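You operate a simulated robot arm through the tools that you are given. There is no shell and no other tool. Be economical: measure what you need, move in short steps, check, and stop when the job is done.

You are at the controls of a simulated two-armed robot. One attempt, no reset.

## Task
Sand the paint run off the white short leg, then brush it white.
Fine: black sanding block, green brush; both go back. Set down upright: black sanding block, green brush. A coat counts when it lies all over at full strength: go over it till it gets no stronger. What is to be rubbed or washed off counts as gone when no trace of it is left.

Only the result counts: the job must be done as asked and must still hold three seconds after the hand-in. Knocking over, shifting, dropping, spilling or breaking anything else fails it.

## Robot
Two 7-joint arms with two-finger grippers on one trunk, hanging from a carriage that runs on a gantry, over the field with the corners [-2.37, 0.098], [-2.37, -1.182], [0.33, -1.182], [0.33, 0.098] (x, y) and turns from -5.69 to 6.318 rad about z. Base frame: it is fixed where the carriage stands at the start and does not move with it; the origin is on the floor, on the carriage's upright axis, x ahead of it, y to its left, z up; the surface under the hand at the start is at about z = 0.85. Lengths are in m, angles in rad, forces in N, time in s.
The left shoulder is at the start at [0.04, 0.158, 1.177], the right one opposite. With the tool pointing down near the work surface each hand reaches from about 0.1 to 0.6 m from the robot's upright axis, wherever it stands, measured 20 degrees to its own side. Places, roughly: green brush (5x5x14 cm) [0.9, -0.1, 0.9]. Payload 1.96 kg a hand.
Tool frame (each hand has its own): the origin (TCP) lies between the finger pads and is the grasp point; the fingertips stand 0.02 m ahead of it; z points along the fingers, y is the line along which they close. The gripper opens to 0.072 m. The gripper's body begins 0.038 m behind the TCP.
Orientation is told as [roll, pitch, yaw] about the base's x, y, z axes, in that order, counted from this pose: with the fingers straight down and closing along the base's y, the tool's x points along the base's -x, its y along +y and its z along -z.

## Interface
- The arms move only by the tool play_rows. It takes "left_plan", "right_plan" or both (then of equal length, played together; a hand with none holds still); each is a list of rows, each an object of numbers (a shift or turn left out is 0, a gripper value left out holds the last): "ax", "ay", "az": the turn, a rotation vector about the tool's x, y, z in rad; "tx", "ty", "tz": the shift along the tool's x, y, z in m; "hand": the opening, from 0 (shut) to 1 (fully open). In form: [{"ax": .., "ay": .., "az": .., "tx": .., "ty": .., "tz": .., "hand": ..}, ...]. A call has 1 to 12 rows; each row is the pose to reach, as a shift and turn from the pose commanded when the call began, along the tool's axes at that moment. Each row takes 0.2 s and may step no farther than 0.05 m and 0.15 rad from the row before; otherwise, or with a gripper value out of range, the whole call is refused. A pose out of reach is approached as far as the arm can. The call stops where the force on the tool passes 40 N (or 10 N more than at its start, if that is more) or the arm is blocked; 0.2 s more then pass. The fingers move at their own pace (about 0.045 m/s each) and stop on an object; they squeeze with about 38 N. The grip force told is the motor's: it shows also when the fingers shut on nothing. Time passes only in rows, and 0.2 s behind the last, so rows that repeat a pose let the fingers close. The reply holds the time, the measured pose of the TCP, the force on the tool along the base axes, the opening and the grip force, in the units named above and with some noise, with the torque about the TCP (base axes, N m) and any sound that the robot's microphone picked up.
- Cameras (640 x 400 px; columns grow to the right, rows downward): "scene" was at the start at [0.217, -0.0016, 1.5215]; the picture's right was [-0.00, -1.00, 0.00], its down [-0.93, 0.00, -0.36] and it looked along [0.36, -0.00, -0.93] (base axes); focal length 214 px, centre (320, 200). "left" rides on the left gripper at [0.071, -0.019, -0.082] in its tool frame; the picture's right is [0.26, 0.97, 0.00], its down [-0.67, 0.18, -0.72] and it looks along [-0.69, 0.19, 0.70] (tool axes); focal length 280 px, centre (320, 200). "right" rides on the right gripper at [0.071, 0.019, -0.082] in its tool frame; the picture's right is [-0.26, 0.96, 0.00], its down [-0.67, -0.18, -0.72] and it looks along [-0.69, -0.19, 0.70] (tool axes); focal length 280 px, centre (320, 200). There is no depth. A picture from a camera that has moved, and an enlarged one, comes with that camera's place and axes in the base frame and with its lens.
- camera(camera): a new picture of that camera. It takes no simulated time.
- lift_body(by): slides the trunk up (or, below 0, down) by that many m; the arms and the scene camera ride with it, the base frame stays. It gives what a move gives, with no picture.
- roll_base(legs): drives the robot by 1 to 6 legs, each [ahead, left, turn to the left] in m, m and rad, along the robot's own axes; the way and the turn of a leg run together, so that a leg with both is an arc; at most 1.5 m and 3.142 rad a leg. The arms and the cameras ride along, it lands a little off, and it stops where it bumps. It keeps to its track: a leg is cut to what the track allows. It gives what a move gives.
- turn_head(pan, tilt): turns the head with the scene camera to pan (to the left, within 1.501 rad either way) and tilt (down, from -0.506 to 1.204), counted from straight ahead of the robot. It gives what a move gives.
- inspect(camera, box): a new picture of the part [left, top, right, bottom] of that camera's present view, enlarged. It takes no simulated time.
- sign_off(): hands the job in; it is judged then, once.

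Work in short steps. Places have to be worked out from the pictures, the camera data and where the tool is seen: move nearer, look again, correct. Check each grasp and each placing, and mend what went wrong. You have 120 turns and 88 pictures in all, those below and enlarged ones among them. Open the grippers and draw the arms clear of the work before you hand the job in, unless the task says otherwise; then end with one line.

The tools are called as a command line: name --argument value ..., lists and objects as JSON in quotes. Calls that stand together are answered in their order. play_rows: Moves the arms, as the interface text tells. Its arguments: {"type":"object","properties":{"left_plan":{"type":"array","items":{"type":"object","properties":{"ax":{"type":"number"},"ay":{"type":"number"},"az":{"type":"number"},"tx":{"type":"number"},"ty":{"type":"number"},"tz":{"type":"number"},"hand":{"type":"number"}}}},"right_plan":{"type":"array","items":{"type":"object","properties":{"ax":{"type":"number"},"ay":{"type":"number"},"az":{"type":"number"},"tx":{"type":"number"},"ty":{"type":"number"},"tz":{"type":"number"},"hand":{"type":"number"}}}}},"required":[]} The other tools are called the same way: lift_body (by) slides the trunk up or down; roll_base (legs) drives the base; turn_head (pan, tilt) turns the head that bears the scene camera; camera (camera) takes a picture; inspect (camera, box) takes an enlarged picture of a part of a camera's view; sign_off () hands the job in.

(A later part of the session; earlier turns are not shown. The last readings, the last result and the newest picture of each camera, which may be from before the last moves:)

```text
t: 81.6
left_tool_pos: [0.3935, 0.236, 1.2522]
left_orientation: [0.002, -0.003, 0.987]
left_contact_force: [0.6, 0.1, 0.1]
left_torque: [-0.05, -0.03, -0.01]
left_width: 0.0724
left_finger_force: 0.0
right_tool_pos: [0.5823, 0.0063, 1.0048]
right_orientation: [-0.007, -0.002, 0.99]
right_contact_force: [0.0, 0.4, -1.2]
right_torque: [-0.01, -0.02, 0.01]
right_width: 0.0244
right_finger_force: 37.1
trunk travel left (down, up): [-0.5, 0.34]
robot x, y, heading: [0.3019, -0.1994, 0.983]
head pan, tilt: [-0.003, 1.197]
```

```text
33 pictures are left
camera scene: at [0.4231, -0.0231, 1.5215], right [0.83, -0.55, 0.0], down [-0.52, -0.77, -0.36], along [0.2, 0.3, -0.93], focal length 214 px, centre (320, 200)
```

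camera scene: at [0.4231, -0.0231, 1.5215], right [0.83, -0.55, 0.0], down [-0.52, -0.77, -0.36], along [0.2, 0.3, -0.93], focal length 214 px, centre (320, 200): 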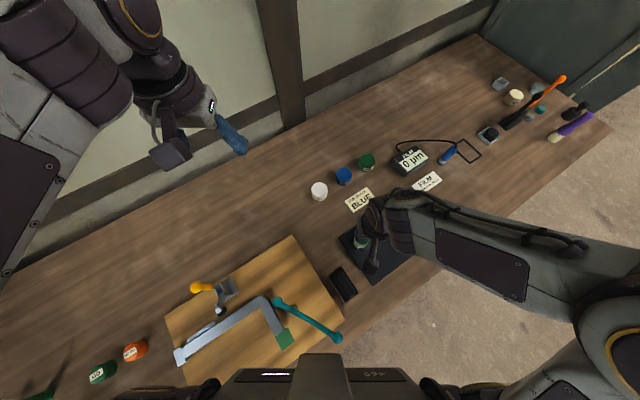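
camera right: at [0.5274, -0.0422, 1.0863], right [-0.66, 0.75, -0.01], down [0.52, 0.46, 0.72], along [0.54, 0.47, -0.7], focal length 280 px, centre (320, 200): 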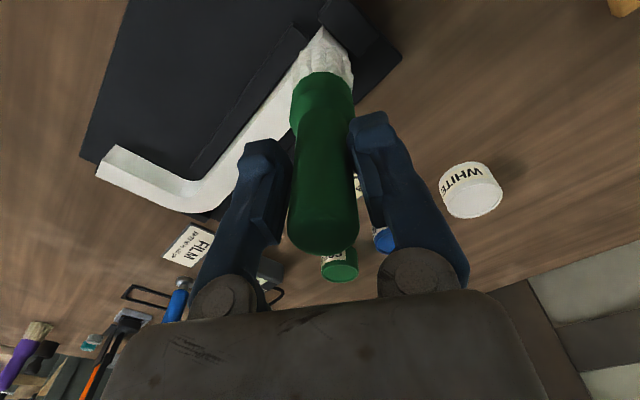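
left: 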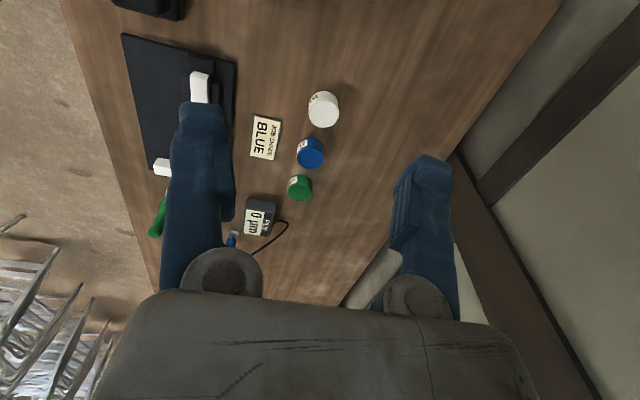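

Lower onto the bar and stroke slowly along the long leg to the corner.

play_rows --right_plan '[{"tz": 0.01}, {"tz": 0.013}, {"tz": 0.0145, "tx": -0.0137, "ty": -0.0209}, {"tz": 0.0145, "tx": -0.0275, "ty": -0.0418}, {"tz": 0.0145, "tx": -0.0412, "ty": -0.0627}, {"tz": 0.0145, "tx": -0.0549, "ty": -0.0836}, {"tz": 0.0145, "tx": -0.0686, "ty": -0.1045}, {"tz": 0.0145, "tx": -0.0824, "ty": -0.1254}, {"tz": 0.0145, "tx": -0.0961, "ty": -0.1463}, {"tz": 0.0145, "tx": -0.1098, "ty": -0.1672}]'

camera --camera "right"

```text
t: 83.8
left_tool_pos: [0.3938, 0.2371, 1.253]
left_orientation: [0.003, -0.002, 0.988]
left_contact_force: [0.0, -0.3, 0.1]
left_torque: [-0.03, -0.02, 0.0]
left_width: 0.0718
left_finger_force: 0.1
right_tool_pos: [0.7822, 0.0067, 0.9969]
right_orientation: [-0.008, -0.004, 0.989]
right_contact_force: [-0.9, 0.5, -0.5]
right_torque: [-0.01, -0.02, -0.03]
right_width: 0.0247
right_finger_force: 37.6
trunk travel left (down, up): [-0.5, 0.34]
robot x, y, heading: [0.3035, -0.1973, 0.987]
head pan, tilt: [-0.003, 1.197]
```

```text
32 pictures are left
camera right: at [0.7274, -0.0409, 1.0786], right [-0.66, 0.75, -0.01], down [0.52, 0.46, 0.72], along [0.54, 0.47, -0.7], focal length 280 px, centre (320, 200)
```

right: 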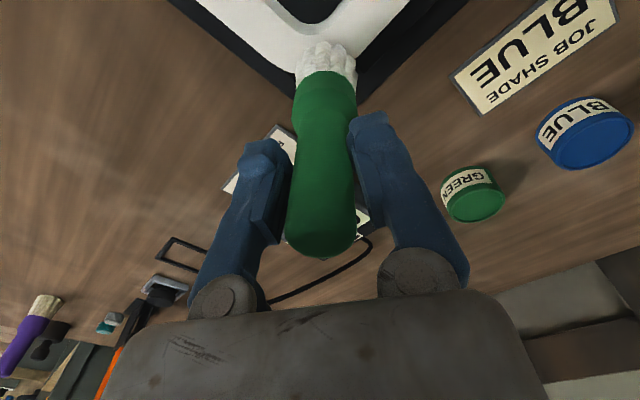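

No contact force at z=0.997; feel downward for the bar at the corner.

play_rows --right_plan '[{"tz": 0.003}, {"tz": 0.005}, {"tz": 0.006}, {"tz": 0.006}]'

```text
t: 84.8
left_tool_pos: [0.3944, 0.2364, 1.2527]
left_orientation: [0.002, -0.001, 0.986]
left_contact_force: [0.1, -0.8, -0.1]
left_torque: [-0.03, 0.01, 0.03]
left_width: 0.072
left_finger_force: 0.0
right_tool_pos: [0.7864, 0.0098, 0.9916]
right_orientation: [-0.007, -0.008, 0.987]
right_contact_force: [-6.6, 1.8, 34.0]
right_torque: [0.21, 0.07, 0.04]
right_width: 0.0246
right_finger_force: 37.8
trunk travel left (down, up): [-0.5, 0.34]
robot x, y, heading: [0.298, -0.2003, 0.987]
head pan, tilt: [-0.003, 1.197]
```

Contact near 0.993. Ease 1.5 mm and stroke along the short leg to its end and back.

play_rows --right_plan '[{"tz": -0.0015}, {"tz": -0.0015, "tx": 0.0167, "ty": -0.011}, {"tz": -0.0015, "tx": 0.0334, "ty": -0.022}, {"tz": -0.0015, "tx": 0.05, "ty": -0.033}, {"tz": -0.0015, "tx": 0.066, "ty": -0.0435}, {"tz": -0.0015, "tx": 0.05, "ty": -0.033}, {"tz": -0.0015, "tx": 0.0334, "ty": -0.022}, {"tz": -0.0015, "tx": 0.0167, "ty": -0.011}, {"tz": -0.0015}]'

camera --camera "right"

```text
t: 86.8
left_tool_pos: [0.3942, 0.2361, 1.2529]
left_orientation: [0.0, 0.0, 0.988]
left_contact_force: [-0.2, -0.6, -0.1]
left_torque: [0.02, 0.02, 0.04]
left_width: 0.072
left_finger_force: 0.0
right_tool_pos: [0.7842, 0.0081, 0.9892]
right_orientation: [-0.005, -0.002, 0.987]
right_contact_force: [-0.7, -3.1, 14.1]
right_torque: [-0.12, -0.08, -0.04]
right_width: 0.0243
right_finger_force: 37.8
trunk travel left (down, up): [-0.5, 0.34]
robot x, y, heading: [0.3046, -0.2001, 0.989]
head pan, tilt: [-0.003, 1.197]
```

```text
31 pictures are left
camera right: at [0.7284, -0.0413, 1.0705], right [-0.66, 0.75, -0.01], down [0.52, 0.46, 0.72], along [0.54, 0.47, -0.7], focal length 280 px, centre (320, 200)
```

right: 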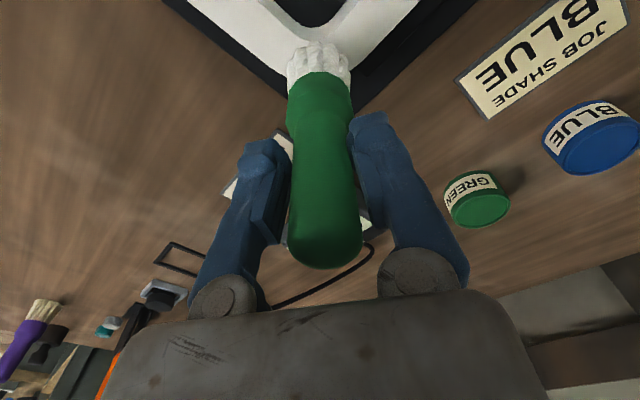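

Brush slid a few mm in the grip, still upright; contact 14 N. Ease 0.5 mm and stroke the long leg back to its near end.

play_rows --right_plan '[{"tz": -0.0007, "tx": 0.0137, "ty": 0.0209}, {"tz": -0.0007, "tx": 0.0275, "ty": 0.0418}, {"tz": -0.0007, "tx": 0.0412, "ty": 0.0627}, {"tz": -0.0007, "tx": 0.0549, "ty": 0.0836}, {"tz": -0.0007, "tx": 0.0686, "ty": 0.1045}, {"tz": -0.0007, "tx": 0.0824, "ty": 0.1254}, {"tz": -0.0007, "tx": 0.0961, "ty": 0.1463}, {"tz": -0.0007, "tx": 0.1118, "ty": 0.1672}]'

camera --camera "right"

```text
t: 88.6
left_tool_pos: [0.3929, 0.2359, 1.2519]
left_orientation: [0.002, -0.001, 0.986]
left_contact_force: [-0.2, 0.0, -0.6]
left_torque: [-0.01, 0.05, 0.01]
left_width: 0.072
left_finger_force: 0.0
right_tool_pos: [0.5808, 0.0051, 0.988]
right_orientation: [-0.007, -0.002, 0.988]
right_contact_force: [-0.7, -0.2, 1.0]
right_torque: [0.04, 0.0, 0.03]
right_width: 0.0246
right_finger_force: 37.9
trunk travel left (down, up): [-0.5, 0.34]
robot x, y, heading: [0.3014, -0.2061, 0.983]
head pan, tilt: [-0.003, 1.197]
```

```text
30 pictures are left
camera right: at [0.5257, -0.0436, 1.0706], right [-0.66, 0.75, -0.01], down [0.52, 0.46, 0.72], along [0.54, 0.47, -0.7], focal length 280 px, centre (320, 200)
```

right: 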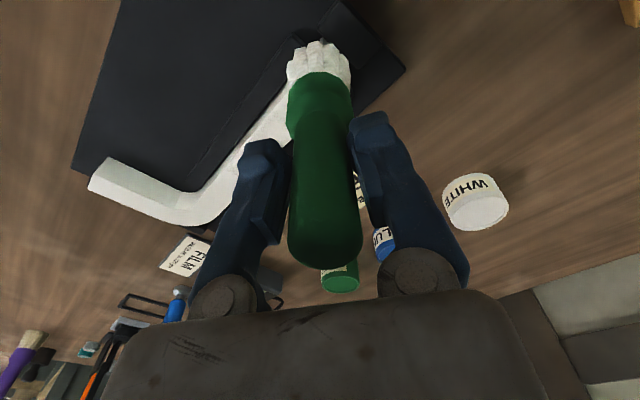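

Inspect the painted surface to see whether strokes are visible.

inspect --camera "right" --box '[80, 90, 304, 230]'

```text
2.86 times, centred on (192, 160) of right
camera zoom: at [0.5257, -0.0436, 1.0706], right [-0.66, 0.75, -0.01], down [0.52, 0.46, 0.72], along [0.54, 0.47, -0.7], focal length 801 px, centre (686, 314)
```

zoom: 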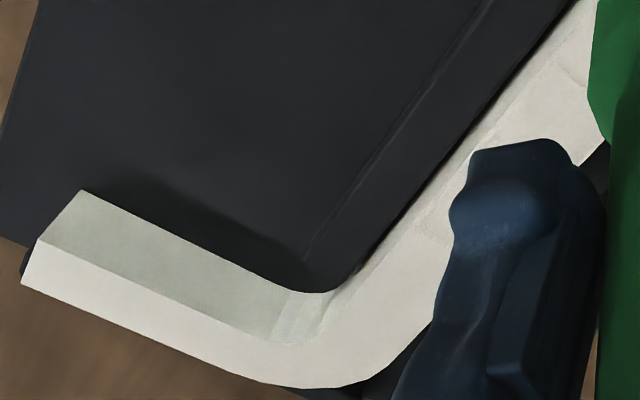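

A faint coat texture shows near the brush. Another pass with slightly more press toward +x.

play_rows --right_plan '[{"tz": 0.001}, {"tz": 0.001, "tx": -0.0137, "ty": -0.0209}, {"tz": 0.001, "tx": -0.0275, "ty": -0.0418}, {"tz": 0.001, "tx": -0.0412, "ty": -0.0627}, {"tz": 0.001, "tx": -0.0549, "ty": -0.0836}, {"tz": 0.001, "tx": -0.0686, "ty": -0.1045}, {"tz": 0.001, "tx": -0.0824, "ty": -0.1254}, {"tz": 0.001, "tx": -0.0961, "ty": -0.1463}, {"tz": 0.001, "tx": -0.1125, "ty": -0.1715}]'

inspect --camera "scene" --box '[330, 200, 450, 290]'

inspect --camera "right" --box '[200, 0, 440, 150]'

```text
t: 90.6
left_tool_pos: [0.393, 0.2355, 1.2527]
left_orientation: [0.003, -0.002, 0.986]
left_contact_force: [0.2, -0.1, -0.2]
left_torque: [0.01, 0.0, -0.01]
left_width: 0.0719
left_finger_force: 0.0
right_tool_pos: [0.7883, 0.0046, 0.9911]
right_orientation: [-0.006, -0.004, 0.991]
right_contact_force: [0.3, 0.2, -0.9]
right_torque: [0.0, -0.02, -0.02]
right_width: 0.0245
right_finger_force: 38.8
trunk travel left (down, up): [-0.5, 0.34]
robot x, y, heading: [0.3027, -0.2019, 0.988]
head pan, tilt: [-0.003, 1.197]
```

```text
4.44 times, centred on (390, 245) of scene
camera zoom: at [0.4233, -0.0231, 1.5215], right [0.83, -0.55, 0.0], down [-0.52, -0.77, -0.36], along [0.2, 0.3, -0.93], focal length 953 px, centre (9, 0)
```

zoom: 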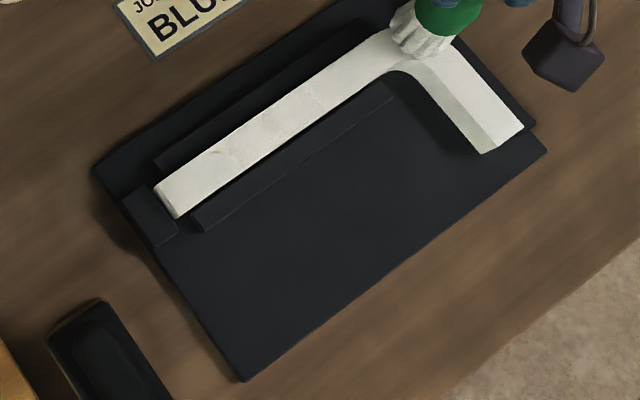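

```text
2.67 times, centred on (320, 75) of right
camera zoom: at [0.7328, -0.0454, 1.0722], right [-0.66, 0.75, -0.01], down [0.52, 0.46, 0.72], along [0.54, 0.47, -0.7], focal length 748 px, centre (320, 533)
```

zoom: 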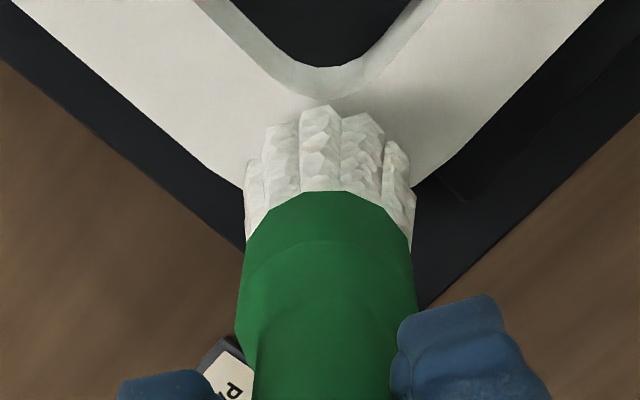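

Long leg shows brush marks; zoom in closer to judge coverage.

inspect --camera "scene" --box '[355, 205, 411, 255]'

inspect --camera "scene" --box '[395, 196, 443, 238]'

```text
8.00 times, centred on (383, 230) of scene
camera zoom: at [0.4233, -0.0231, 1.5215], right [0.83, -0.55, 0.0], down [-0.52, -0.77, -0.36], along [0.2, 0.3, -0.93], focal length 1716 px, centre (-184, -40)
```

zoom: 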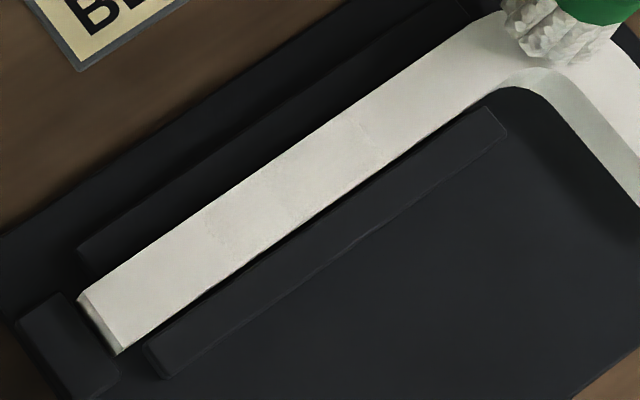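

```text
9.52 times, centred on (419, 217) of scene
camera zoom: at [0.4233, -0.0231, 1.5215], right [0.83, -0.55, 0.0], down [-0.52, -0.77, -0.36], along [0.2, 0.3, -0.93], focal length 2043 px, centre (-623, 38)
```

zoom: 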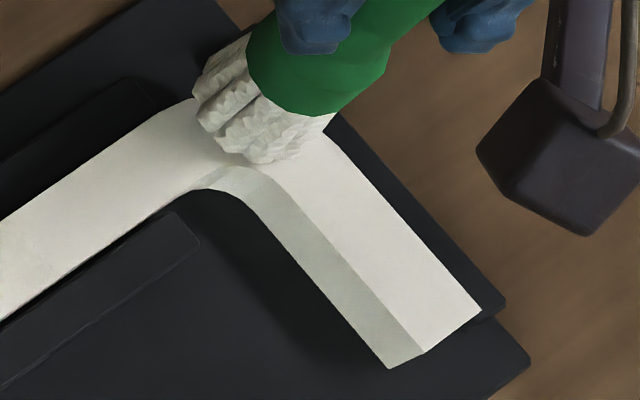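

The coat zone sits on the mid part of the long leg (x≈0.61–0.71) and is still mottled. Do more passes there with light real contact.

play_rows --right_plan '[{"tx": 0.0137, "ty": 0.0209}, {"tx": 0.0275, "ty": 0.0418}, {"tz": 0.002, "tx": 0.0275, "ty": 0.0418}, {"tz": 0.0035, "tx": 0.0357, "ty": 0.0543}, {"tz": 0.0035, "tx": 0.0467, "ty": 0.071}, {"tz": 0.0035, "tx": 0.0576, "ty": 0.0878}, {"tz": 0.0035, "tx": 0.0686, "ty": 0.1045}, {"tz": 0.0035, "tx": 0.0796, "ty": 0.1212}, {"tz": 0.0035, "tx": 0.0906, "ty": 0.1379}, {"tz": 0.0035, "tx": 0.1015, "ty": 0.1546}]'

```text
t: 92.8
left_tool_pos: [0.3962, 0.2369, 1.2538]
left_orientation: [0.0, -0.004, 0.988]
left_contact_force: [0.9, 0.4, 0.3]
left_torque: [0.02, 0.0, 0.01]
left_width: 0.0719
left_finger_force: 0.0
right_tool_pos: [0.6067, 0.0061, 0.987]
right_orientation: [-0.008, -0.007, 0.988]
right_contact_force: [9.2, 0.4, 29.4]
right_torque: [0.48, -0.43, -0.11]
right_width: 0.0246
right_finger_force: 37.8
trunk travel left (down, up): [-0.5, 0.34]
robot x, y, heading: [0.3022, -0.1981, 0.985]
head pan, tilt: [-0.003, 1.197]
```

Good firm stroke (29 N). Work back and forth over the zone with 1 mm less.

play_rows --right_plan '[{"tz": -0.001}, {"tz": -0.001, "tx": -0.011, "ty": -0.0167}, {"tz": -0.001, "tx": -0.022, "ty": -0.0334}, {"tz": -0.001, "tx": -0.033, "ty": -0.0502}, {"tz": -0.001, "tx": -0.0439, "ty": -0.0669}, {"tz": -0.001, "tx": -0.0549, "ty": -0.0836}, {"tz": -0.001, "tx": -0.0659, "ty": -0.1003}, {"tz": -0.001, "tx": -0.0549, "ty": -0.0836}, {"tz": -0.001, "tx": -0.0439, "ty": -0.0669}, {"tz": -0.001, "tx": -0.033, "ty": -0.0502}, {"tz": -0.001, "tx": -0.022, "ty": -0.0334}, {"tz": -0.001, "tx": -0.011, "ty": -0.0167}]'

```text
t: 95.4
left_tool_pos: [0.3927, 0.2357, 1.252]
left_orientation: [0.0, -0.004, 0.985]
left_contact_force: [-0.1, -0.3, -0.1]
left_torque: [0.0, 0.04, -0.01]
left_width: 0.0717
left_finger_force: 0.0
right_tool_pos: [0.6226, 0.0073, 0.9865]
right_orientation: [-0.008, -0.002, 0.989]
right_contact_force: [0.0, 0.5, -1.7]
right_torque: [-0.03, -0.02, -0.03]
right_width: 0.0243
right_finger_force: 37.5
trunk travel left (down, up): [-0.5, 0.34]
robot x, y, heading: [0.3048, -0.2017, 0.987]
head pan, tilt: [-0.003, 1.197]
```

Contact lost again as the brush slid slightly; move aside to the corner and inspect the coat.

play_rows --right_plan '[{"tz": -0.02}, {"tz": -0.02, "tx": -0.025, "ty": -0.038}, {"tz": -0.02, "tx": -0.05, "ty": -0.076}, {"tz": -0.02, "tx": -0.075, "ty": -0.114}, {"tz": -0.02, "tx": -0.095, "ty": -0.145}]'

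inspect --camera "scene" --box '[355, 205, 411, 255]'

camera --camera "right"

```text
t: 96.6
left_tool_pos: [0.3935, 0.2354, 1.2521]
left_orientation: [0.002, 0.0, 0.987]
left_contact_force: [-0.4, -1.1, -0.1]
left_torque: [0.0, -0.01, 0.02]
left_width: 0.0721
left_finger_force: 0.1
right_tool_pos: [0.7969, 0.0071, 1.006]
right_orientation: [-0.008, -0.001, 0.991]
right_contact_force: [-0.4, 0.1, -0.7]
right_torque: [0.0, 0.0, 0.01]
right_width: 0.0241
right_finger_force: 38.0
trunk travel left (down, up): [-0.5, 0.34]
robot x, y, heading: [0.2999, -0.2053, 0.985]
head pan, tilt: [-0.003, 1.197]
```

```text
8.00 times, centred on (383, 230) of scene
camera zoom: at [0.4233, -0.0231, 1.5215], right [0.83, -0.55, 0.0], down [-0.52, -0.77, -0.36], along [0.2, 0.3, -0.93], focal length 1716 px, centre (-184, -40)
```

zoom: 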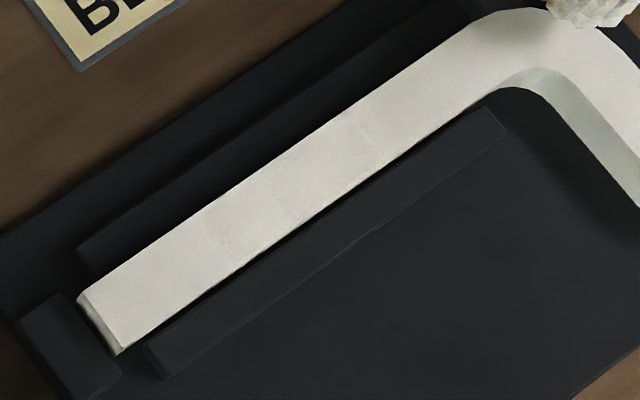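

```text
23 pictures are left
camera right: at [0.7421, -0.0424, 1.0876], right [-0.66, 0.75, -0.01], down [0.52, 0.46, 0.72], along [0.54, 0.47, -0.7], focal length 280 px, centre (320, 200)
```

right: 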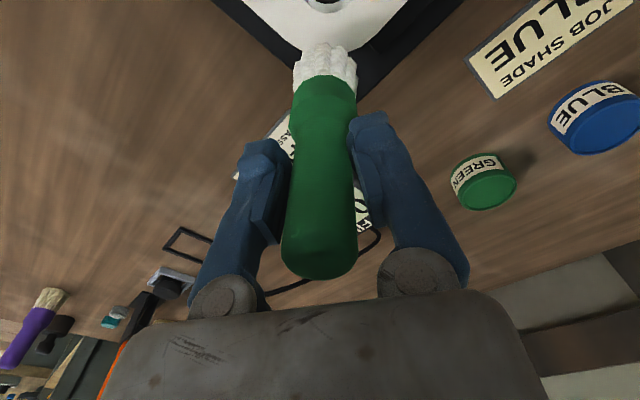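

Zoom strongly on the mid part to judge evenness.

inspect --camera "scene" --box '[376, 216, 404, 236]'

```text
16.00 times, centred on (390, 226) of scene
camera zoom: at [0.4233, -0.0231, 1.5215], right [0.83, -0.55, 0.0], down [-0.52, -0.77, -0.36], along [0.2, 0.3, -0.93], focal length 3432 px, centre (-800, -216)
```

zoom: 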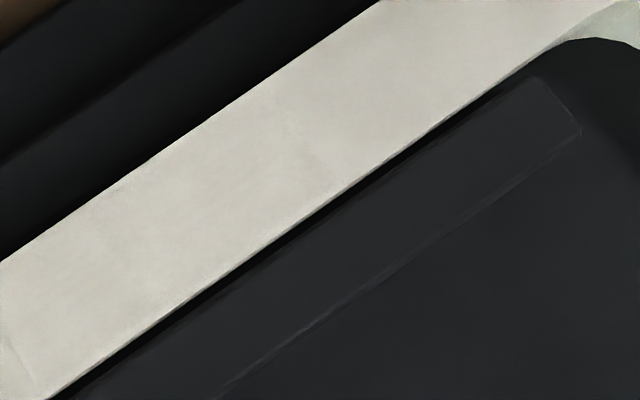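

Looks fairly even; I'll re-load the brush and give it more coats to be certain of full strength. Back to the pot.

play_rows --right_plan '[{"tz": -0.045}, {"tz": -0.06, "tx": -0.007, "ty": 0.042}, {"tz": -0.06, "tx": -0.014, "ty": 0.085}, {"tz": -0.06, "tx": -0.021, "ty": 0.128}, {"tz": -0.06, "tx": -0.028, "ty": 0.171}, {"tz": -0.06, "tx": -0.036, "ty": 0.214}, {"tz": -0.06, "tx": -0.044, "ty": 0.257}, {"tz": -0.06, "tx": -0.051, "ty": 0.298}, {"tz": -0.03, "tx": -0.051, "ty": 0.298}]'

camera --camera "right"

```text
t: 98.6
left_tool_pos: [0.3932, 0.2356, 1.252]
left_orientation: [0.001, -0.002, 0.986]
left_contact_force: [0.0, 0.6, 0.1]
left_torque: [0.01, -0.01, -0.02]
left_width: 0.0722
left_finger_force: 0.0
right_tool_pos: [0.5761, 0.2137, 1.0331]
right_orientation: [-0.007, -0.003, 0.989]
right_contact_force: [0.2, 0.6, -0.9]
right_torque: [0.0, 0.02, -0.01]
right_width: 0.0244
right_finger_force: 37.5
trunk travel left (down, up): [-0.5, 0.34]
robot x, y, heading: [0.3037, -0.1993, 0.985]
head pan, tilt: [-0.003, 1.197]
```

```text
21 pictures are left
camera right: at [0.5204, 0.1643, 1.115], right [-0.66, 0.75, -0.01], down [0.52, 0.46, 0.72], along [0.54, 0.47, -0.7], focal length 280 px, centre (320, 200)
```

right: 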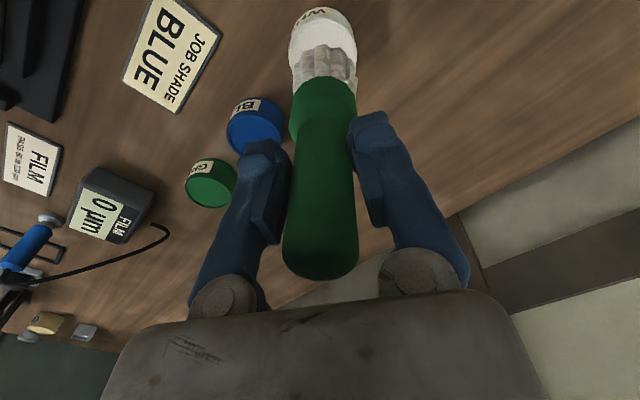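

The bristles look drier now, so the reload matters. Dip gently.

play_rows --right_plan '[{"tz": 0.02}, {"tz": 0.034}, {"tz": 0.039}, {"tz": 0.043}, {"tz": 0.043}, {"tz": 0.01}, {"tz": -0.03}]'

camera --camera "right"

```text
t: 100.2
left_tool_pos: [0.3936, 0.2364, 1.2516]
left_orientation: [0.002, -0.002, 0.986]
left_contact_force: [-0.7, 0.4, -0.3]
left_torque: [0.02, 0.01, -0.02]
left_width: 0.072
left_finger_force: 0.1
right_tool_pos: [0.5742, 0.2125, 1.0656]
right_orientation: [-0.007, -0.002, 0.989]
right_contact_force: [-0.3, 0.9, -0.6]
right_torque: [0.0, 0.04, 0.0]
right_width: 0.0245
right_finger_force: 37.8
trunk travel left (down, up): [-0.5, 0.34]
robot x, y, heading: [0.3022, -0.1999, 0.983]
head pan, tilt: [-0.003, 1.197]
```

```text
20 pictures are left
camera right: at [0.5183, 0.1641, 1.148], right [-0.66, 0.75, -0.01], down [0.52, 0.46, 0.72], along [0.54, 0.47, -0.7], focal length 280 px, centre (320, 200)
```

right: 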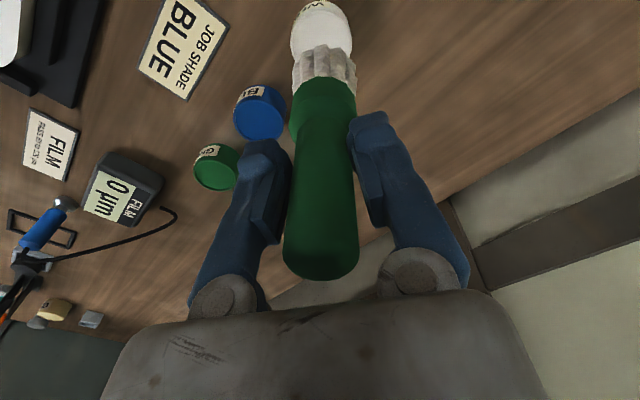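

Not sure it touched; dip again a little deeper and read the force there.

play_rows --right_plan '[{"tz": 0.04, "tx": -0.002}, {"tz": 0.065, "tx": -0.002}, {"tz": 0.074, "tx": -0.002}, {"tz": 0.078, "tx": -0.002}, {"tz": 0.081, "tx": -0.002}]'

inspect --camera "scene" --box '[272, 160, 368, 220]'

```text
t: 101.4
left_tool_pos: [0.393, 0.2355, 1.2511]
left_orientation: [0.0, -0.002, 0.986]
left_contact_force: [0.4, 0.3, 1.2]
left_torque: [-0.02, 0.01, 0.01]
left_width: 0.0719
left_finger_force: 0.0
right_tool_pos: [0.5762, 0.2135, 0.9842]
right_orientation: [-0.005, -0.003, 0.989]
right_contact_force: [-1.0, -0.3, -1.6]
right_torque: [-0.01, -0.01, 0.03]
right_width: 0.0242
right_finger_force: 38.1
trunk travel left (down, up): [-0.5, 0.34]
robot x, y, heading: [0.3039, -0.2021, 0.984]
head pan, tilt: [-0.003, 1.197]
```

```text
6.67 times, centred on (320, 190) of scene
camera zoom: at [0.4231, -0.0231, 1.5215], right [0.83, -0.55, 0.0], down [-0.52, -0.77, -0.36], along [0.2, 0.3, -0.93], focal length 1430 px, centre (320, 267)
```

zoom: 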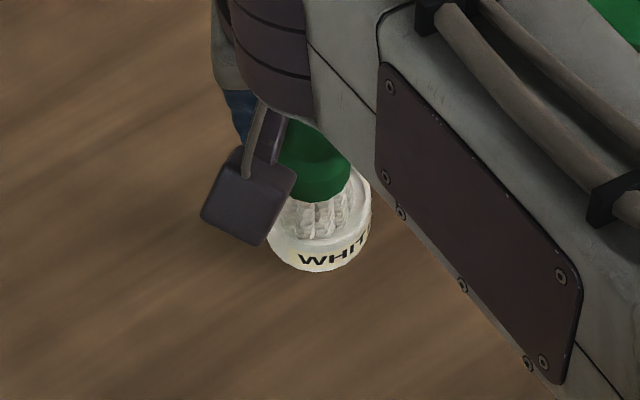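

No contact yet, so the brush has slid farther than thought; keep feeling down.

play_rows --right_plan '[{"tz": 0.002}, {"tz": 0.004}, {"tz": 0.006}, {"tz": 0.008}]'

inspect --camera "scene" --box '[272, 160, 368, 220]'

```text
t: 102.4
left_tool_pos: [0.3936, 0.2365, 1.2528]
left_orientation: [0.0, -0.002, 0.986]
left_contact_force: [0.6, -0.1, -0.5]
left_torque: [0.01, 0.0, -0.01]
left_width: 0.0724
left_finger_force: 0.1
right_tool_pos: [0.5772, 0.2149, 0.979]
right_orientation: [-0.004, -0.007, 0.989]
right_contact_force: [-7.1, -1.6, 33.3]
right_torque: [0.24, 0.0, 0.02]
right_width: 0.0247
right_finger_force: 38.2
trunk travel left (down, up): [-0.5, 0.34]
robot x, y, heading: [0.3042, -0.2016, 0.991]
head pan, tilt: [-0.003, 1.197]
```

```text
6.67 times, centred on (320, 190) of scene
camera zoom: at [0.4232, -0.022, 1.522], right [0.83, -0.55, 0.0], down [-0.52, -0.77, -0.37], along [0.2, 0.3, -0.93], focal length 1430 px, centre (320, 267)
```

zoom: 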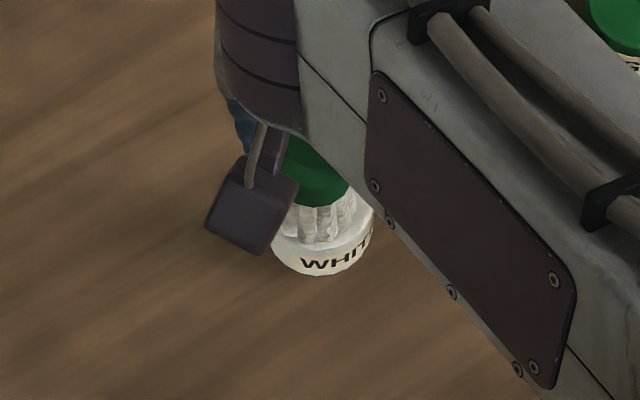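

Now loaded (contact at ~0.981). Lift and carry to above x≈0.70 on the long leg.

play_rows --right_plan '[{"tz": -0.03}, {"tz": -0.07}, {"tz": -0.08, "tx": 0.018, "ty": -0.036}, {"tz": -0.08, "tx": 0.036, "ty": -0.073}, {"tz": -0.08, "tx": 0.054, "ty": -0.109}, {"tz": -0.08, "tx": 0.072, "ty": -0.145}, {"tz": -0.08, "tx": 0.09, "ty": -0.182}, {"tz": -0.07, "tx": 0.107, "ty": -0.2175}, {"tz": -0.03, "tx": 0.107, "ty": -0.2175}, {"tz": -0.01, "tx": 0.107, "ty": -0.2175}]'

camera --camera "right"

```text
t: 104.6
left_tool_pos: [0.3929, 0.2356, 1.2518]
left_orientation: [0.002, -0.003, 0.985]
left_contact_force: [0.6, 0.0, 0.0]
left_torque: [0.0, 0.0, -0.02]
left_width: 0.0719
left_finger_force: 0.0
right_tool_pos: [0.6993, 0.0048, 0.9851]
right_orientation: [-0.007, -0.003, 0.989]
right_contact_force: [0.2, 0.0, -1.6]
right_torque: [-0.02, 0.0, -0.01]
right_width: 0.0242
right_finger_force: 38.4
trunk travel left (down, up): [-0.5, 0.34]
robot x, y, heading: [0.3026, -0.2007, 0.989]
head pan, tilt: [-0.003, 1.197]
```

```text
17 pictures are left
camera right: at [0.6437, -0.0441, 1.0667], right [-0.66, 0.75, -0.01], down [0.52, 0.46, 0.72], along [0.54, 0.47, -0.7], focal length 280 px, centre (320, 200)
```

right: 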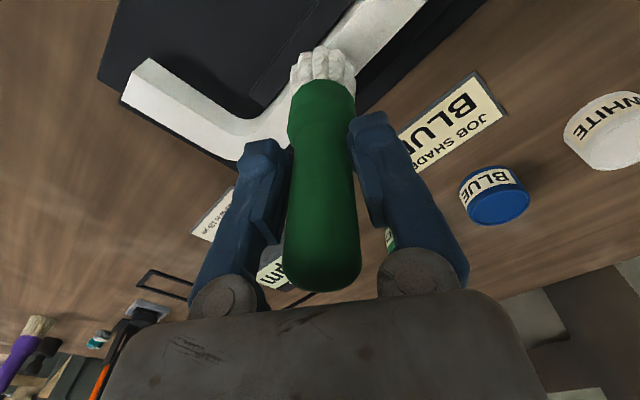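

Brush is well loaded. Feel down for contact.

play_rows --right_plan '[{"tz": 0.003}, {"tz": 0.005}, {"tz": 0.006}]'

```text
t: 105.4
left_tool_pos: [0.3921, 0.2348, 1.2527]
left_orientation: [0.002, -0.002, 0.985]
left_contact_force: [0.2, -0.4, -0.2]
left_torque: [0.04, 0.0, -0.02]
left_width: 0.0717
left_finger_force: 0.1
right_tool_pos: [0.6987, 0.0046, 0.9808]
right_orientation: [-0.007, -0.003, 0.989]
right_contact_force: [0.3, -0.3, -1.3]
right_torque: [-0.02, 0.02, 0.02]
right_width: 0.0243
right_finger_force: 38.3
trunk travel left (down, up): [-0.5, 0.34]
robot x, y, heading: [0.3014, -0.2006, 0.985]
head pan, tilt: [-0.003, 1.197]
```

play_rows --right_plan '[{"tz": 0.002}, {"tz": 0.003}, {"tz": 0.004}]'

```text
t: 106.2
left_tool_pos: [0.3934, 0.2362, 1.2525]
left_orientation: [0.002, -0.002, 0.985]
left_contact_force: [0.7, 0.0, -0.8]
left_torque: [0.0, 0.0, 0.01]
left_width: 0.0719
left_finger_force: 0.0
right_tool_pos: [0.7004, 0.0052, 0.9787]
right_orientation: [-0.007, -0.005, 0.991]
right_contact_force: [-7.6, -2.5, 33.1]
right_torque: [0.15, 0.03, 0.01]
right_width: 0.0243
right_finger_force: 38.5
trunk travel left (down, up): [-0.5, 0.34]
robot x, y, heading: [0.3022, -0.2007, 0.99]
head pan, tilt: [-0.003, 1.197]
```

Contact at ~0.979 (33 N). Ease 1 mm and stroke to the near end and back.

play_rows --right_plan '[{"tz": -0.001}, {"tz": -0.001, "tx": 0.0132, "ty": 0.02}, {"tz": -0.001, "tx": 0.0263, "ty": 0.0401}, {"tz": -0.001, "tx": 0.0395, "ty": 0.0602}, {"tz": -0.001, "tx": 0.0527, "ty": 0.0802}, {"tz": -0.001, "tx": 0.0659, "ty": 0.1003}, {"tz": -0.001, "tx": 0.0527, "ty": 0.0802}, {"tz": -0.001, "tx": 0.0395, "ty": 0.0602}, {"tz": -0.001, "tx": 0.0263, "ty": 0.0401}, {"tz": -0.001, "tx": 0.0132, "ty": 0.02}, {"tz": -0.001, "tx": 0.0, "ty": 0.0}, {"tz": -0.001, "tx": -0.0132, "ty": -0.02}]'

```text
t: 108.8
left_tool_pos: [0.3923, 0.2371, 1.2517]
left_orientation: [0.002, -0.003, 0.986]
left_contact_force: [-1.4, -1.1, -0.7]
left_torque: [-0.01, 0.0, 0.0]
left_width: 0.072
left_finger_force: 0.1
right_tool_pos: [0.7254, 0.0046, 0.9819]
right_orientation: [-0.008, -0.001, 0.991]
right_contact_force: [0.7, 0.1, -1.0]
right_torque: [-0.06, -0.01, 0.0]
right_width: 0.0246
right_finger_force: 38.0
trunk travel left (down, up): [-0.5, 0.34]
robot x, y, heading: [0.3043, -0.2007, 0.989]
head pan, tilt: [-0.003, 1.197]
```

The height crept up and contact was lost; stroke again 4 mm lower, ramping in over the far side of the zone.

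play_rows --right_plan '[{"tz": 0.003}, {"tz": 0.004, "tx": 0.007, "ty": 0.01}, {"tz": 0.004, "tx": 0.018, "ty": 0.0274}, {"tz": 0.004, "tx": 0.029, "ty": 0.0442}, {"tz": 0.004, "tx": 0.04, "ty": 0.061}, {"tz": 0.004, "tx": 0.051, "ty": 0.0777}, {"tz": 0.004, "tx": 0.062, "ty": 0.0944}, {"tz": 0.004, "tx": 0.073, "ty": 0.1111}]'

play_rows --right_plan '[{"tz": 0.0005, "tx": -0.011, "ty": -0.0167}, {"tz": 0.0005, "tx": -0.022, "ty": -0.0334}, {"tz": 0.0005, "tx": -0.033, "ty": -0.0502}, {"tz": 0.0005, "tx": -0.0439, "ty": -0.0669}, {"tz": 0.0005, "tx": -0.0549, "ty": -0.0836}, {"tz": 0.0005, "tx": -0.0659, "ty": -0.1003}, {"tz": 0.0005, "tx": -0.0769, "ty": -0.117}]'

```text
t: 110.6
left_tool_pos: [0.3951, 0.2365, 1.2528]
left_orientation: [-0.001, -0.005, 0.988]
left_contact_force: [1.1, 0.2, -0.4]
left_torque: [-0.01, -0.01, 0.06]
left_width: 0.0718
left_finger_force: 0.1
right_tool_pos: [0.5926, 0.0056, 0.9735]
right_orientation: [-0.009, -0.006, 0.988]
right_contact_force: [9.2, 0.6, 29.4]
right_torque: [0.26, -0.31, -0.07]
right_width: 0.0246
right_finger_force: 38.3
trunk travel left (down, up): [-0.5, 0.34]
robot x, y, heading: [0.3042, -0.2047, 0.987]
head pan, tilt: [-0.003, 1.197]
```

```text
t: 112.2
left_tool_pos: [0.3934, 0.2366, 1.2518]
left_orientation: [0.003, -0.001, 0.987]
left_contact_force: [-0.1, 1.2, -0.4]
left_torque: [-0.02, 0.01, -0.03]
left_width: 0.0721
left_finger_force: 0.1
right_tool_pos: [0.7312, 0.0047, 0.976]
right_orientation: [-0.005, -0.001, 0.989]
right_contact_force: [-0.6, 0.4, -0.2]
right_torque: [-0.04, 0.02, 0.0]
right_width: 0.0242
right_finger_force: 37.9
trunk travel left (down, up): [-0.5, 0.34]
robot x, y, heading: [0.3018, -0.2022, 0.99]
head pan, tilt: [-0.003, 1.197]
```

Firm stroke on the −x pass. Lift aside and inspect the coat.

play_rows --right_plan '[{"tz": -0.02}, {"tz": -0.03, "tx": -0.02, "ty": -0.03}, {"tz": -0.03, "tx": -0.037, "ty": -0.056}]'

inspect --camera "scene" --box '[355, 205, 411, 255]'

camera --camera "right"

```text
t: 113.0
left_tool_pos: [0.3935, 0.2359, 1.253]
left_orientation: [0.001, -0.001, 0.986]
left_contact_force: [0.5, -0.3, -0.1]
left_torque: [0.01, 0.01, -0.01]
left_width: 0.0719
left_finger_force: 0.2
right_tool_pos: [0.7977, 0.0042, 1.0065]
right_orientation: [-0.006, -0.003, 0.988]
right_contact_force: [0.5, 0.6, -1.2]
right_torque: [0.03, -0.01, -0.05]
right_width: 0.0243
right_finger_force: 37.9
trunk travel left (down, up): [-0.5, 0.34]
robot x, y, heading: [0.3028, -0.2019, 0.987]
head pan, tilt: [-0.003, 1.197]
```

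```text
8.00 times, centred on (383, 230) of scene
camera zoom: at [0.4232, -0.0231, 1.5215], right [0.83, -0.55, 0.0], down [-0.52, -0.77, -0.36], along [0.2, 0.3, -0.93], focal length 1716 px, centre (-184, -40)
```

zoom: 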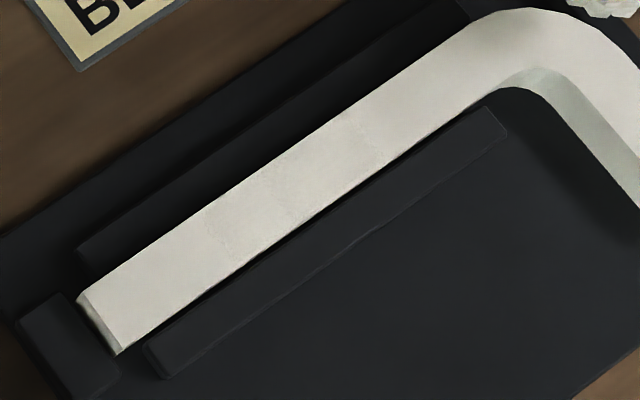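

```text
15 pictures are left
camera right: at [0.7408, -0.0441, 1.0886], right [-0.66, 0.75, -0.01], down [0.52, 0.46, 0.72], along [0.54, 0.47, -0.7], focal length 280 px, centre (320, 200)
```

right: 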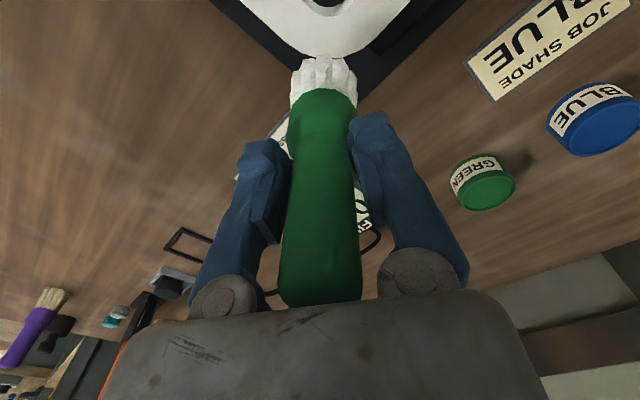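

Looks nearly even; two more firm strokes over the zone for certainty.

play_rows --right_plan '[{"tx": 0.02, "ty": 0.03, "tz": 0.01}, {"tx": 0.037, "ty": 0.056, "tz": 0.025}, {"tx": 0.037, "ty": 0.056, "tz": 0.032}, {"tx": 0.042, "ty": 0.064, "tz": 0.0345}, {"tx": 0.051, "ty": 0.0777, "tz": 0.0345}, {"tx": 0.06, "ty": 0.0914, "tz": 0.0345}, {"tx": 0.069, "ty": 0.1051, "tz": 0.0345}, {"tx": 0.078, "ty": 0.1188, "tz": 0.0345}, {"tx": 0.087, "ty": 0.1325, "tz": 0.0345}, {"tx": 0.096, "ty": 0.1462, "tz": 0.0345}, {"tx": 0.105, "ty": 0.1599, "tz": 0.0345}, {"tx": 0.115, "ty": 0.175, "tz": 0.0345}]'

play_rows --right_plan '[{"tz": 0.001, "tx": -0.011, "ty": -0.0167}, {"tz": 0.001, "tx": -0.022, "ty": -0.0334}, {"tz": 0.001, "tx": -0.033, "ty": -0.0502}, {"tz": 0.001, "tx": -0.0439, "ty": -0.0669}, {"tz": 0.001, "tx": -0.0549, "ty": -0.0836}, {"tz": 0.001, "tx": -0.0659, "ty": -0.1003}, {"tz": 0.001, "tx": -0.0769, "ty": -0.117}]'

```text
t: 115.6
left_tool_pos: [0.3958, 0.2368, 1.2542]
left_orientation: [0.001, -0.002, 0.988]
left_contact_force: [0.4, -0.6, 0.1]
left_torque: [0.0, -0.03, 0.0]
left_width: 0.0719
left_finger_force: 0.1
right_tool_pos: [0.5916, 0.0077, 0.9707]
right_orientation: [-0.009, -0.005, 0.987]
right_contact_force: [9.3, 0.9, 31.2]
right_torque: [0.23, -0.23, -0.05]
right_width: 0.0243
right_finger_force: 37.9
trunk travel left (down, up): [-0.5, 0.34]
robot x, y, heading: [0.3031, -0.1996, 0.988]
head pan, tilt: [-0.003, 1.197]
```

```text
t: 117.2
left_tool_pos: [0.3931, 0.2359, 1.2532]
left_orientation: [0.001, -0.002, 0.985]
left_contact_force: [0.1, 0.2, -0.2]
left_torque: [-0.02, 0.02, 0.02]
left_width: 0.0721
left_finger_force: 0.1
right_tool_pos: [0.7293, 0.0043, 0.9693]
right_orientation: [-0.008, -0.004, 0.989]
right_contact_force: [-0.3, 0.3, -0.8]
right_torque: [0.03, -0.02, -0.03]
right_width: 0.0242
right_finger_force: 38.1
trunk travel left (down, up): [-0.5, 0.34]
robot x, y, heading: [0.3025, -0.1976, 0.984]
head pan, tilt: [-0.003, 1.197]
```

Also give the corner and short leg a firm coat while loaded.

play_rows --right_plan '[{"tz": 0.003, "tx": -0.008, "ty": -0.012}, {"tz": 0.003, "tx": -0.02, "ty": -0.03}, {"tz": 0.003, "tx": -0.0318, "ty": -0.0485}, {"tz": 0.0035, "tx": -0.0176, "ty": -0.0578}, {"tz": 0.0035, "tx": -0.0034, "ty": -0.0672}, {"tz": 0.0035, "tx": 0.0108, "ty": -0.0765}, {"tz": 0.0035, "tx": 0.025, "ty": -0.0859}, {"tz": 0.0035, "tx": 0.0363, "ty": -0.0933}]'

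```text
t: 119.0
left_tool_pos: [0.3937, 0.2359, 1.2526]
left_orientation: [0.002, 0.0, 0.987]
left_contact_force: [0.3, 0.3, -0.3]
left_torque: [-0.01, -0.04, 0.03]
left_width: 0.0719
left_finger_force: 0.1
right_tool_pos: [0.7856, -0.0767, 0.9648]
right_orientation: [-0.008, -0.004, 0.989]
right_contact_force: [0.3, 1.1, 3.8]
right_torque: [0.1, -0.12, 0.03]
right_width: 0.0244
right_finger_force: 38.4
trunk travel left (down, up): [-0.5, 0.34]
robot x, y, heading: [0.2998, -0.1998, 0.983]
head pan, tilt: [-0.003, 1.197]
```

Light contact (3.8 N). Return along the short leg, then a full pass down the long leg.

play_rows --right_plan '[{"tz": 0.001, "tx": -0.0178, "ty": 0.0117}, {"tz": 0.001, "tx": -0.0355, "ty": 0.0233}, {"tz": 0.001, "tx": -0.0533, "ty": 0.035}, {"tz": 0.001, "tx": -0.0685, "ty": 0.045}, {"tz": 0.001, "tx": -0.0548, "ty": 0.0659}, {"tz": 0.001, "tx": -0.0411, "ty": 0.0868}, {"tz": 0.001, "tx": -0.0273, "ty": 0.1077}, {"tz": 0.001, "tx": -0.0136, "ty": 0.1286}, {"tz": 0.001, "tx": 0.0001, "ty": 0.1495}, {"tz": 0.001, "tx": 0.0139, "ty": 0.1704}, {"tz": 0.001, "tx": 0.0276, "ty": 0.1913}, {"tz": 0.001, "tx": 0.0413, "ty": 0.2122}]'

```text
t: 121.6
left_tool_pos: [0.3937, 0.2354, 1.2524]
left_orientation: [0.001, -0.002, 0.986]
left_contact_force: [0.3, 0.6, 1.0]
left_torque: [0.01, 0.0, 0.0]
left_width: 0.0721
left_finger_force: 0.0
right_tool_pos: [0.5863, 0.0049, 0.9642]
right_orientation: [-0.006, -0.001, 0.989]
right_contact_force: [0.1, 0.3, 1.9]
right_torque: [0.07, -0.01, -0.01]
right_width: 0.0243
right_finger_force: 38.0
trunk travel left (down, up): [-0.5, 0.34]
robot x, y, heading: [0.305, -0.2007, 0.99]
head pan, tilt: [-0.003, 1.197]
```

Lift to the corner and inspect coat and brush load.

play_rows --right_plan '[{"tz": -0.03}, {"tz": -0.05, "tx": -0.022, "ty": -0.033}, {"tz": -0.05, "tx": -0.047, "ty": -0.071}, {"tz": -0.05, "tx": -0.072, "ty": -0.109}, {"tz": -0.05, "tx": -0.097, "ty": -0.147}, {"tz": -0.05, "tx": -0.122, "ty": -0.185}]'

inspect --camera "scene" --box '[362, 214, 404, 247]'

camera --camera "right"

```text
t: 123.0
left_tool_pos: [0.393, 0.2348, 1.2523]
left_orientation: [0.003, -0.003, 0.985]
left_contact_force: [-0.1, -0.1, -0.5]
left_torque: [-0.01, 0.03, 0.01]
left_width: 0.0721
left_finger_force: 0.1
right_tool_pos: [0.8111, 0.002, 1.0173]
right_orientation: [-0.007, -0.003, 0.99]
right_contact_force: [0.5, -0.2, -0.1]
right_torque: [0.02, -0.02, -0.01]
right_width: 0.0242
right_finger_force: 38.3
trunk travel left (down, up): [-0.5, 0.34]
robot x, y, heading: [0.3009, -0.2035, 0.982]
head pan, tilt: [-0.003, 1.197]
```

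```text
12.12 times, centred on (383, 230) of scene
camera zoom: at [0.4233, -0.0231, 1.5215], right [0.83, -0.55, 0.0], down [-0.52, -0.77, -0.36], along [0.2, 0.3, -0.93], focal length 2600 px, centre (-444, -170)
```

zoom: 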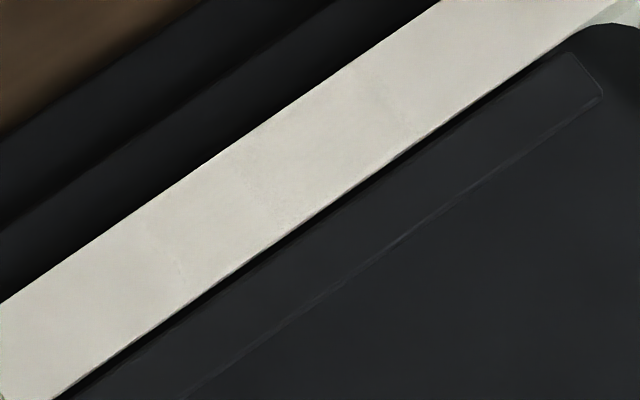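

```text
13 pictures are left
camera right: at [0.7559, -0.0448, 1.0982], right [-0.66, 0.75, -0.01], down [0.52, 0.46, 0.72], along [0.54, 0.47, -0.7], focal length 280 px, centre (320, 200)
```

right: 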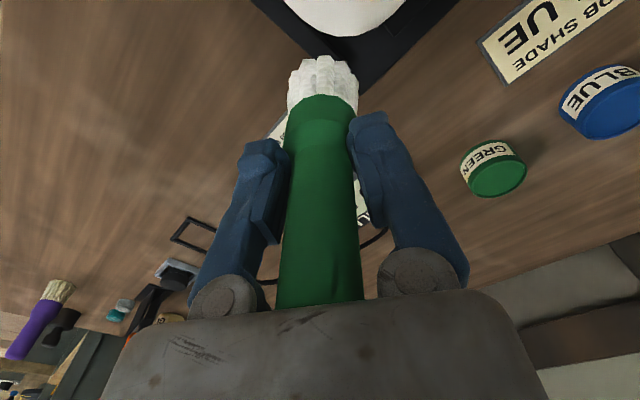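

Looks even. One last firm pass from the corner to the near end and back for saturation.

play_rows --right_plan '[{"tx": 0.014, "ty": 0.021, "tz": 0.025}, {"tx": 0.02, "ty": 0.031, "tz": 0.048}, {"tx": 0.025, "ty": 0.04, "tz": 0.0555}, {"tx": 0.037, "ty": 0.0573, "tz": 0.0555}, {"tx": 0.049, "ty": 0.0747, "tz": 0.0555}, {"tx": 0.06, "ty": 0.092, "tz": 0.0555}, {"tx": 0.071, "ty": 0.109, "tz": 0.0555}, {"tx": 0.082, "ty": 0.126, "tz": 0.0555}, {"tx": 0.093, "ty": 0.143, "tz": 0.0555}, {"tx": 0.104, "ty": 0.16, "tz": 0.0555}, {"tx": 0.115, "ty": 0.177, "tz": 0.0555}, {"tx": 0.124, "ty": 0.191, "tz": 0.0555}]'

play_rows --right_plan '[{"tz": 0.002, "tx": -0.011, "ty": -0.0167}, {"tz": 0.002, "tx": -0.022, "ty": -0.0334}, {"tz": 0.002, "tx": -0.033, "ty": -0.0502}, {"tz": 0.002, "tx": -0.0439, "ty": -0.0669}, {"tz": 0.002, "tx": -0.0549, "ty": -0.0836}, {"tz": 0.002, "tx": -0.0659, "ty": -0.1003}, {"tz": 0.002, "tx": -0.0769, "ty": -0.117}, {"tz": 0.002, "tx": -0.0879, "ty": -0.1337}]'

```text
t: 124.3
left_tool_pos: [0.3961, 0.2375, 1.2521]
left_orientation: [0.0, -0.004, 0.986]
left_contact_force: [0.6, -0.2, 0.6]
left_torque: [-0.02, -0.01, 0.01]
left_width: 0.0719
left_finger_force: 0.0
right_tool_pos: [0.7197, 0.0071, 0.9616]
right_orientation: [-0.011, -0.017, 0.986]
right_contact_force: [3.9, -0.2, 27.4]
right_torque: [0.3, 0.09, -0.07]
right_width: 0.0242
right_finger_force: 38.2
trunk travel left (down, up): [-0.5, 0.34]
robot x, y, heading: [0.3041, -0.1985, 0.994]
head pan, tilt: [-0.003, 1.197]
stopped in row 6 (right hand): the force on the tool passed its limit at 42 N (the readings are from after the stop); the commanded pose is now the measured one
```

```text
t: 124.6
left_tool_pos: [0.3941, 0.2359, 1.251]
left_orientation: [0.001, -0.001, 0.986]
left_contact_force: [-0.1, -0.2, -0.3]
left_torque: [0.01, -0.03, 0.02]
left_width: 0.072
left_finger_force: 0.1
right_tool_pos: [0.7211, 0.0061, 0.962]
right_orientation: [-0.003, -0.011, 0.992]
right_contact_force: [0.1, -2.4, 20.1]
right_torque: [0.07, 0.0, -0.02]
right_width: 0.0242
right_finger_force: 38.1
trunk travel left (down, up): [-0.5, 0.34]
robot x, y, heading: [0.302, -0.2032, 0.987]
head pan, tilt: [-0.003, 1.197]
stopped in row 1 (right hand): the force on the tool passed its limit at 51 N (the readings are from after the stop); the commanded pose is now the measured one
```

The brush is now seated against the palm (stiff). Stroke from here at the same height toward −x.

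play_rows --right_plan '[{"tz": -0.001}, {"tz": -0.001, "tx": 0.011, "ty": 0.0167}, {"tz": -0.001, "tx": 0.022, "ty": 0.0334}, {"tz": -0.001, "tx": 0.033, "ty": 0.0502}, {"tz": -0.001, "tx": 0.0439, "ty": 0.0669}, {"tz": -0.001, "tx": 0.0549, "ty": 0.0836}, {"tz": -0.001, "tx": 0.0659, "ty": 0.1003}, {"tz": -0.001, "tx": 0.0745, "ty": 0.1135}]'

```text
t: 126.4
left_tool_pos: [0.3946, 0.2355, 1.253]
left_orientation: [-0.002, -0.001, 0.987]
left_contact_force: [0.1, -0.1, 0.0]
left_torque: [0.0, 0.01, -0.01]
left_width: 0.072
left_finger_force: 0.0
right_tool_pos: [0.5833, 0.0066, 0.9614]
right_orientation: [-0.003, -0.009, 0.99]
right_contact_force: [5.5, 1.1, 16.6]
right_torque: [0.31, -0.31, -0.04]
right_width: 0.0238
right_finger_force: 37.5
trunk travel left (down, up): [-0.5, 0.34]
robot x, y, heading: [0.3025, -0.2028, 0.983]
head pan, tilt: [-0.003, 1.197]
```

Clean 17 N pass. Same back toward +x.

play_rows --right_plan '[{"tx": -0.011, "ty": -0.0167}, {"tx": -0.022, "ty": -0.0334}, {"tx": -0.033, "ty": -0.0502}, {"tx": -0.0439, "ty": -0.0669}, {"tx": -0.0549, "ty": -0.0836}, {"tx": -0.0659, "ty": -0.1003}, {"tx": -0.0769, "ty": -0.117}, {"tx": -0.0659, "ty": -0.1003}, {"tx": -0.0549, "ty": -0.0836}, {"tx": -0.0439, "ty": -0.0669}, {"tx": -0.033, "ty": -0.0502}, {"tx": -0.022, "ty": -0.0334}]'

```text
t: 129.0
left_tool_pos: [0.3946, 0.2354, 1.2527]
left_orientation: [0.0, -0.004, 0.985]
left_contact_force: [0.5, -0.2, 0.4]
left_torque: [0.03, -0.03, -0.01]
left_width: 0.0722
left_finger_force: 0.0
right_tool_pos: [0.6257, 0.0078, 0.961]
right_orientation: [-0.005, -0.013, 0.99]
right_contact_force: [5.0, 1.4, 13.7]
right_torque: [0.33, -0.25, -0.09]
right_width: 0.024
right_finger_force: 37.8
trunk travel left (down, up): [-0.5, 0.34]
robot x, y, heading: [0.3009, -0.2019, 0.985]
head pan, tilt: [-0.003, 1.197]
```

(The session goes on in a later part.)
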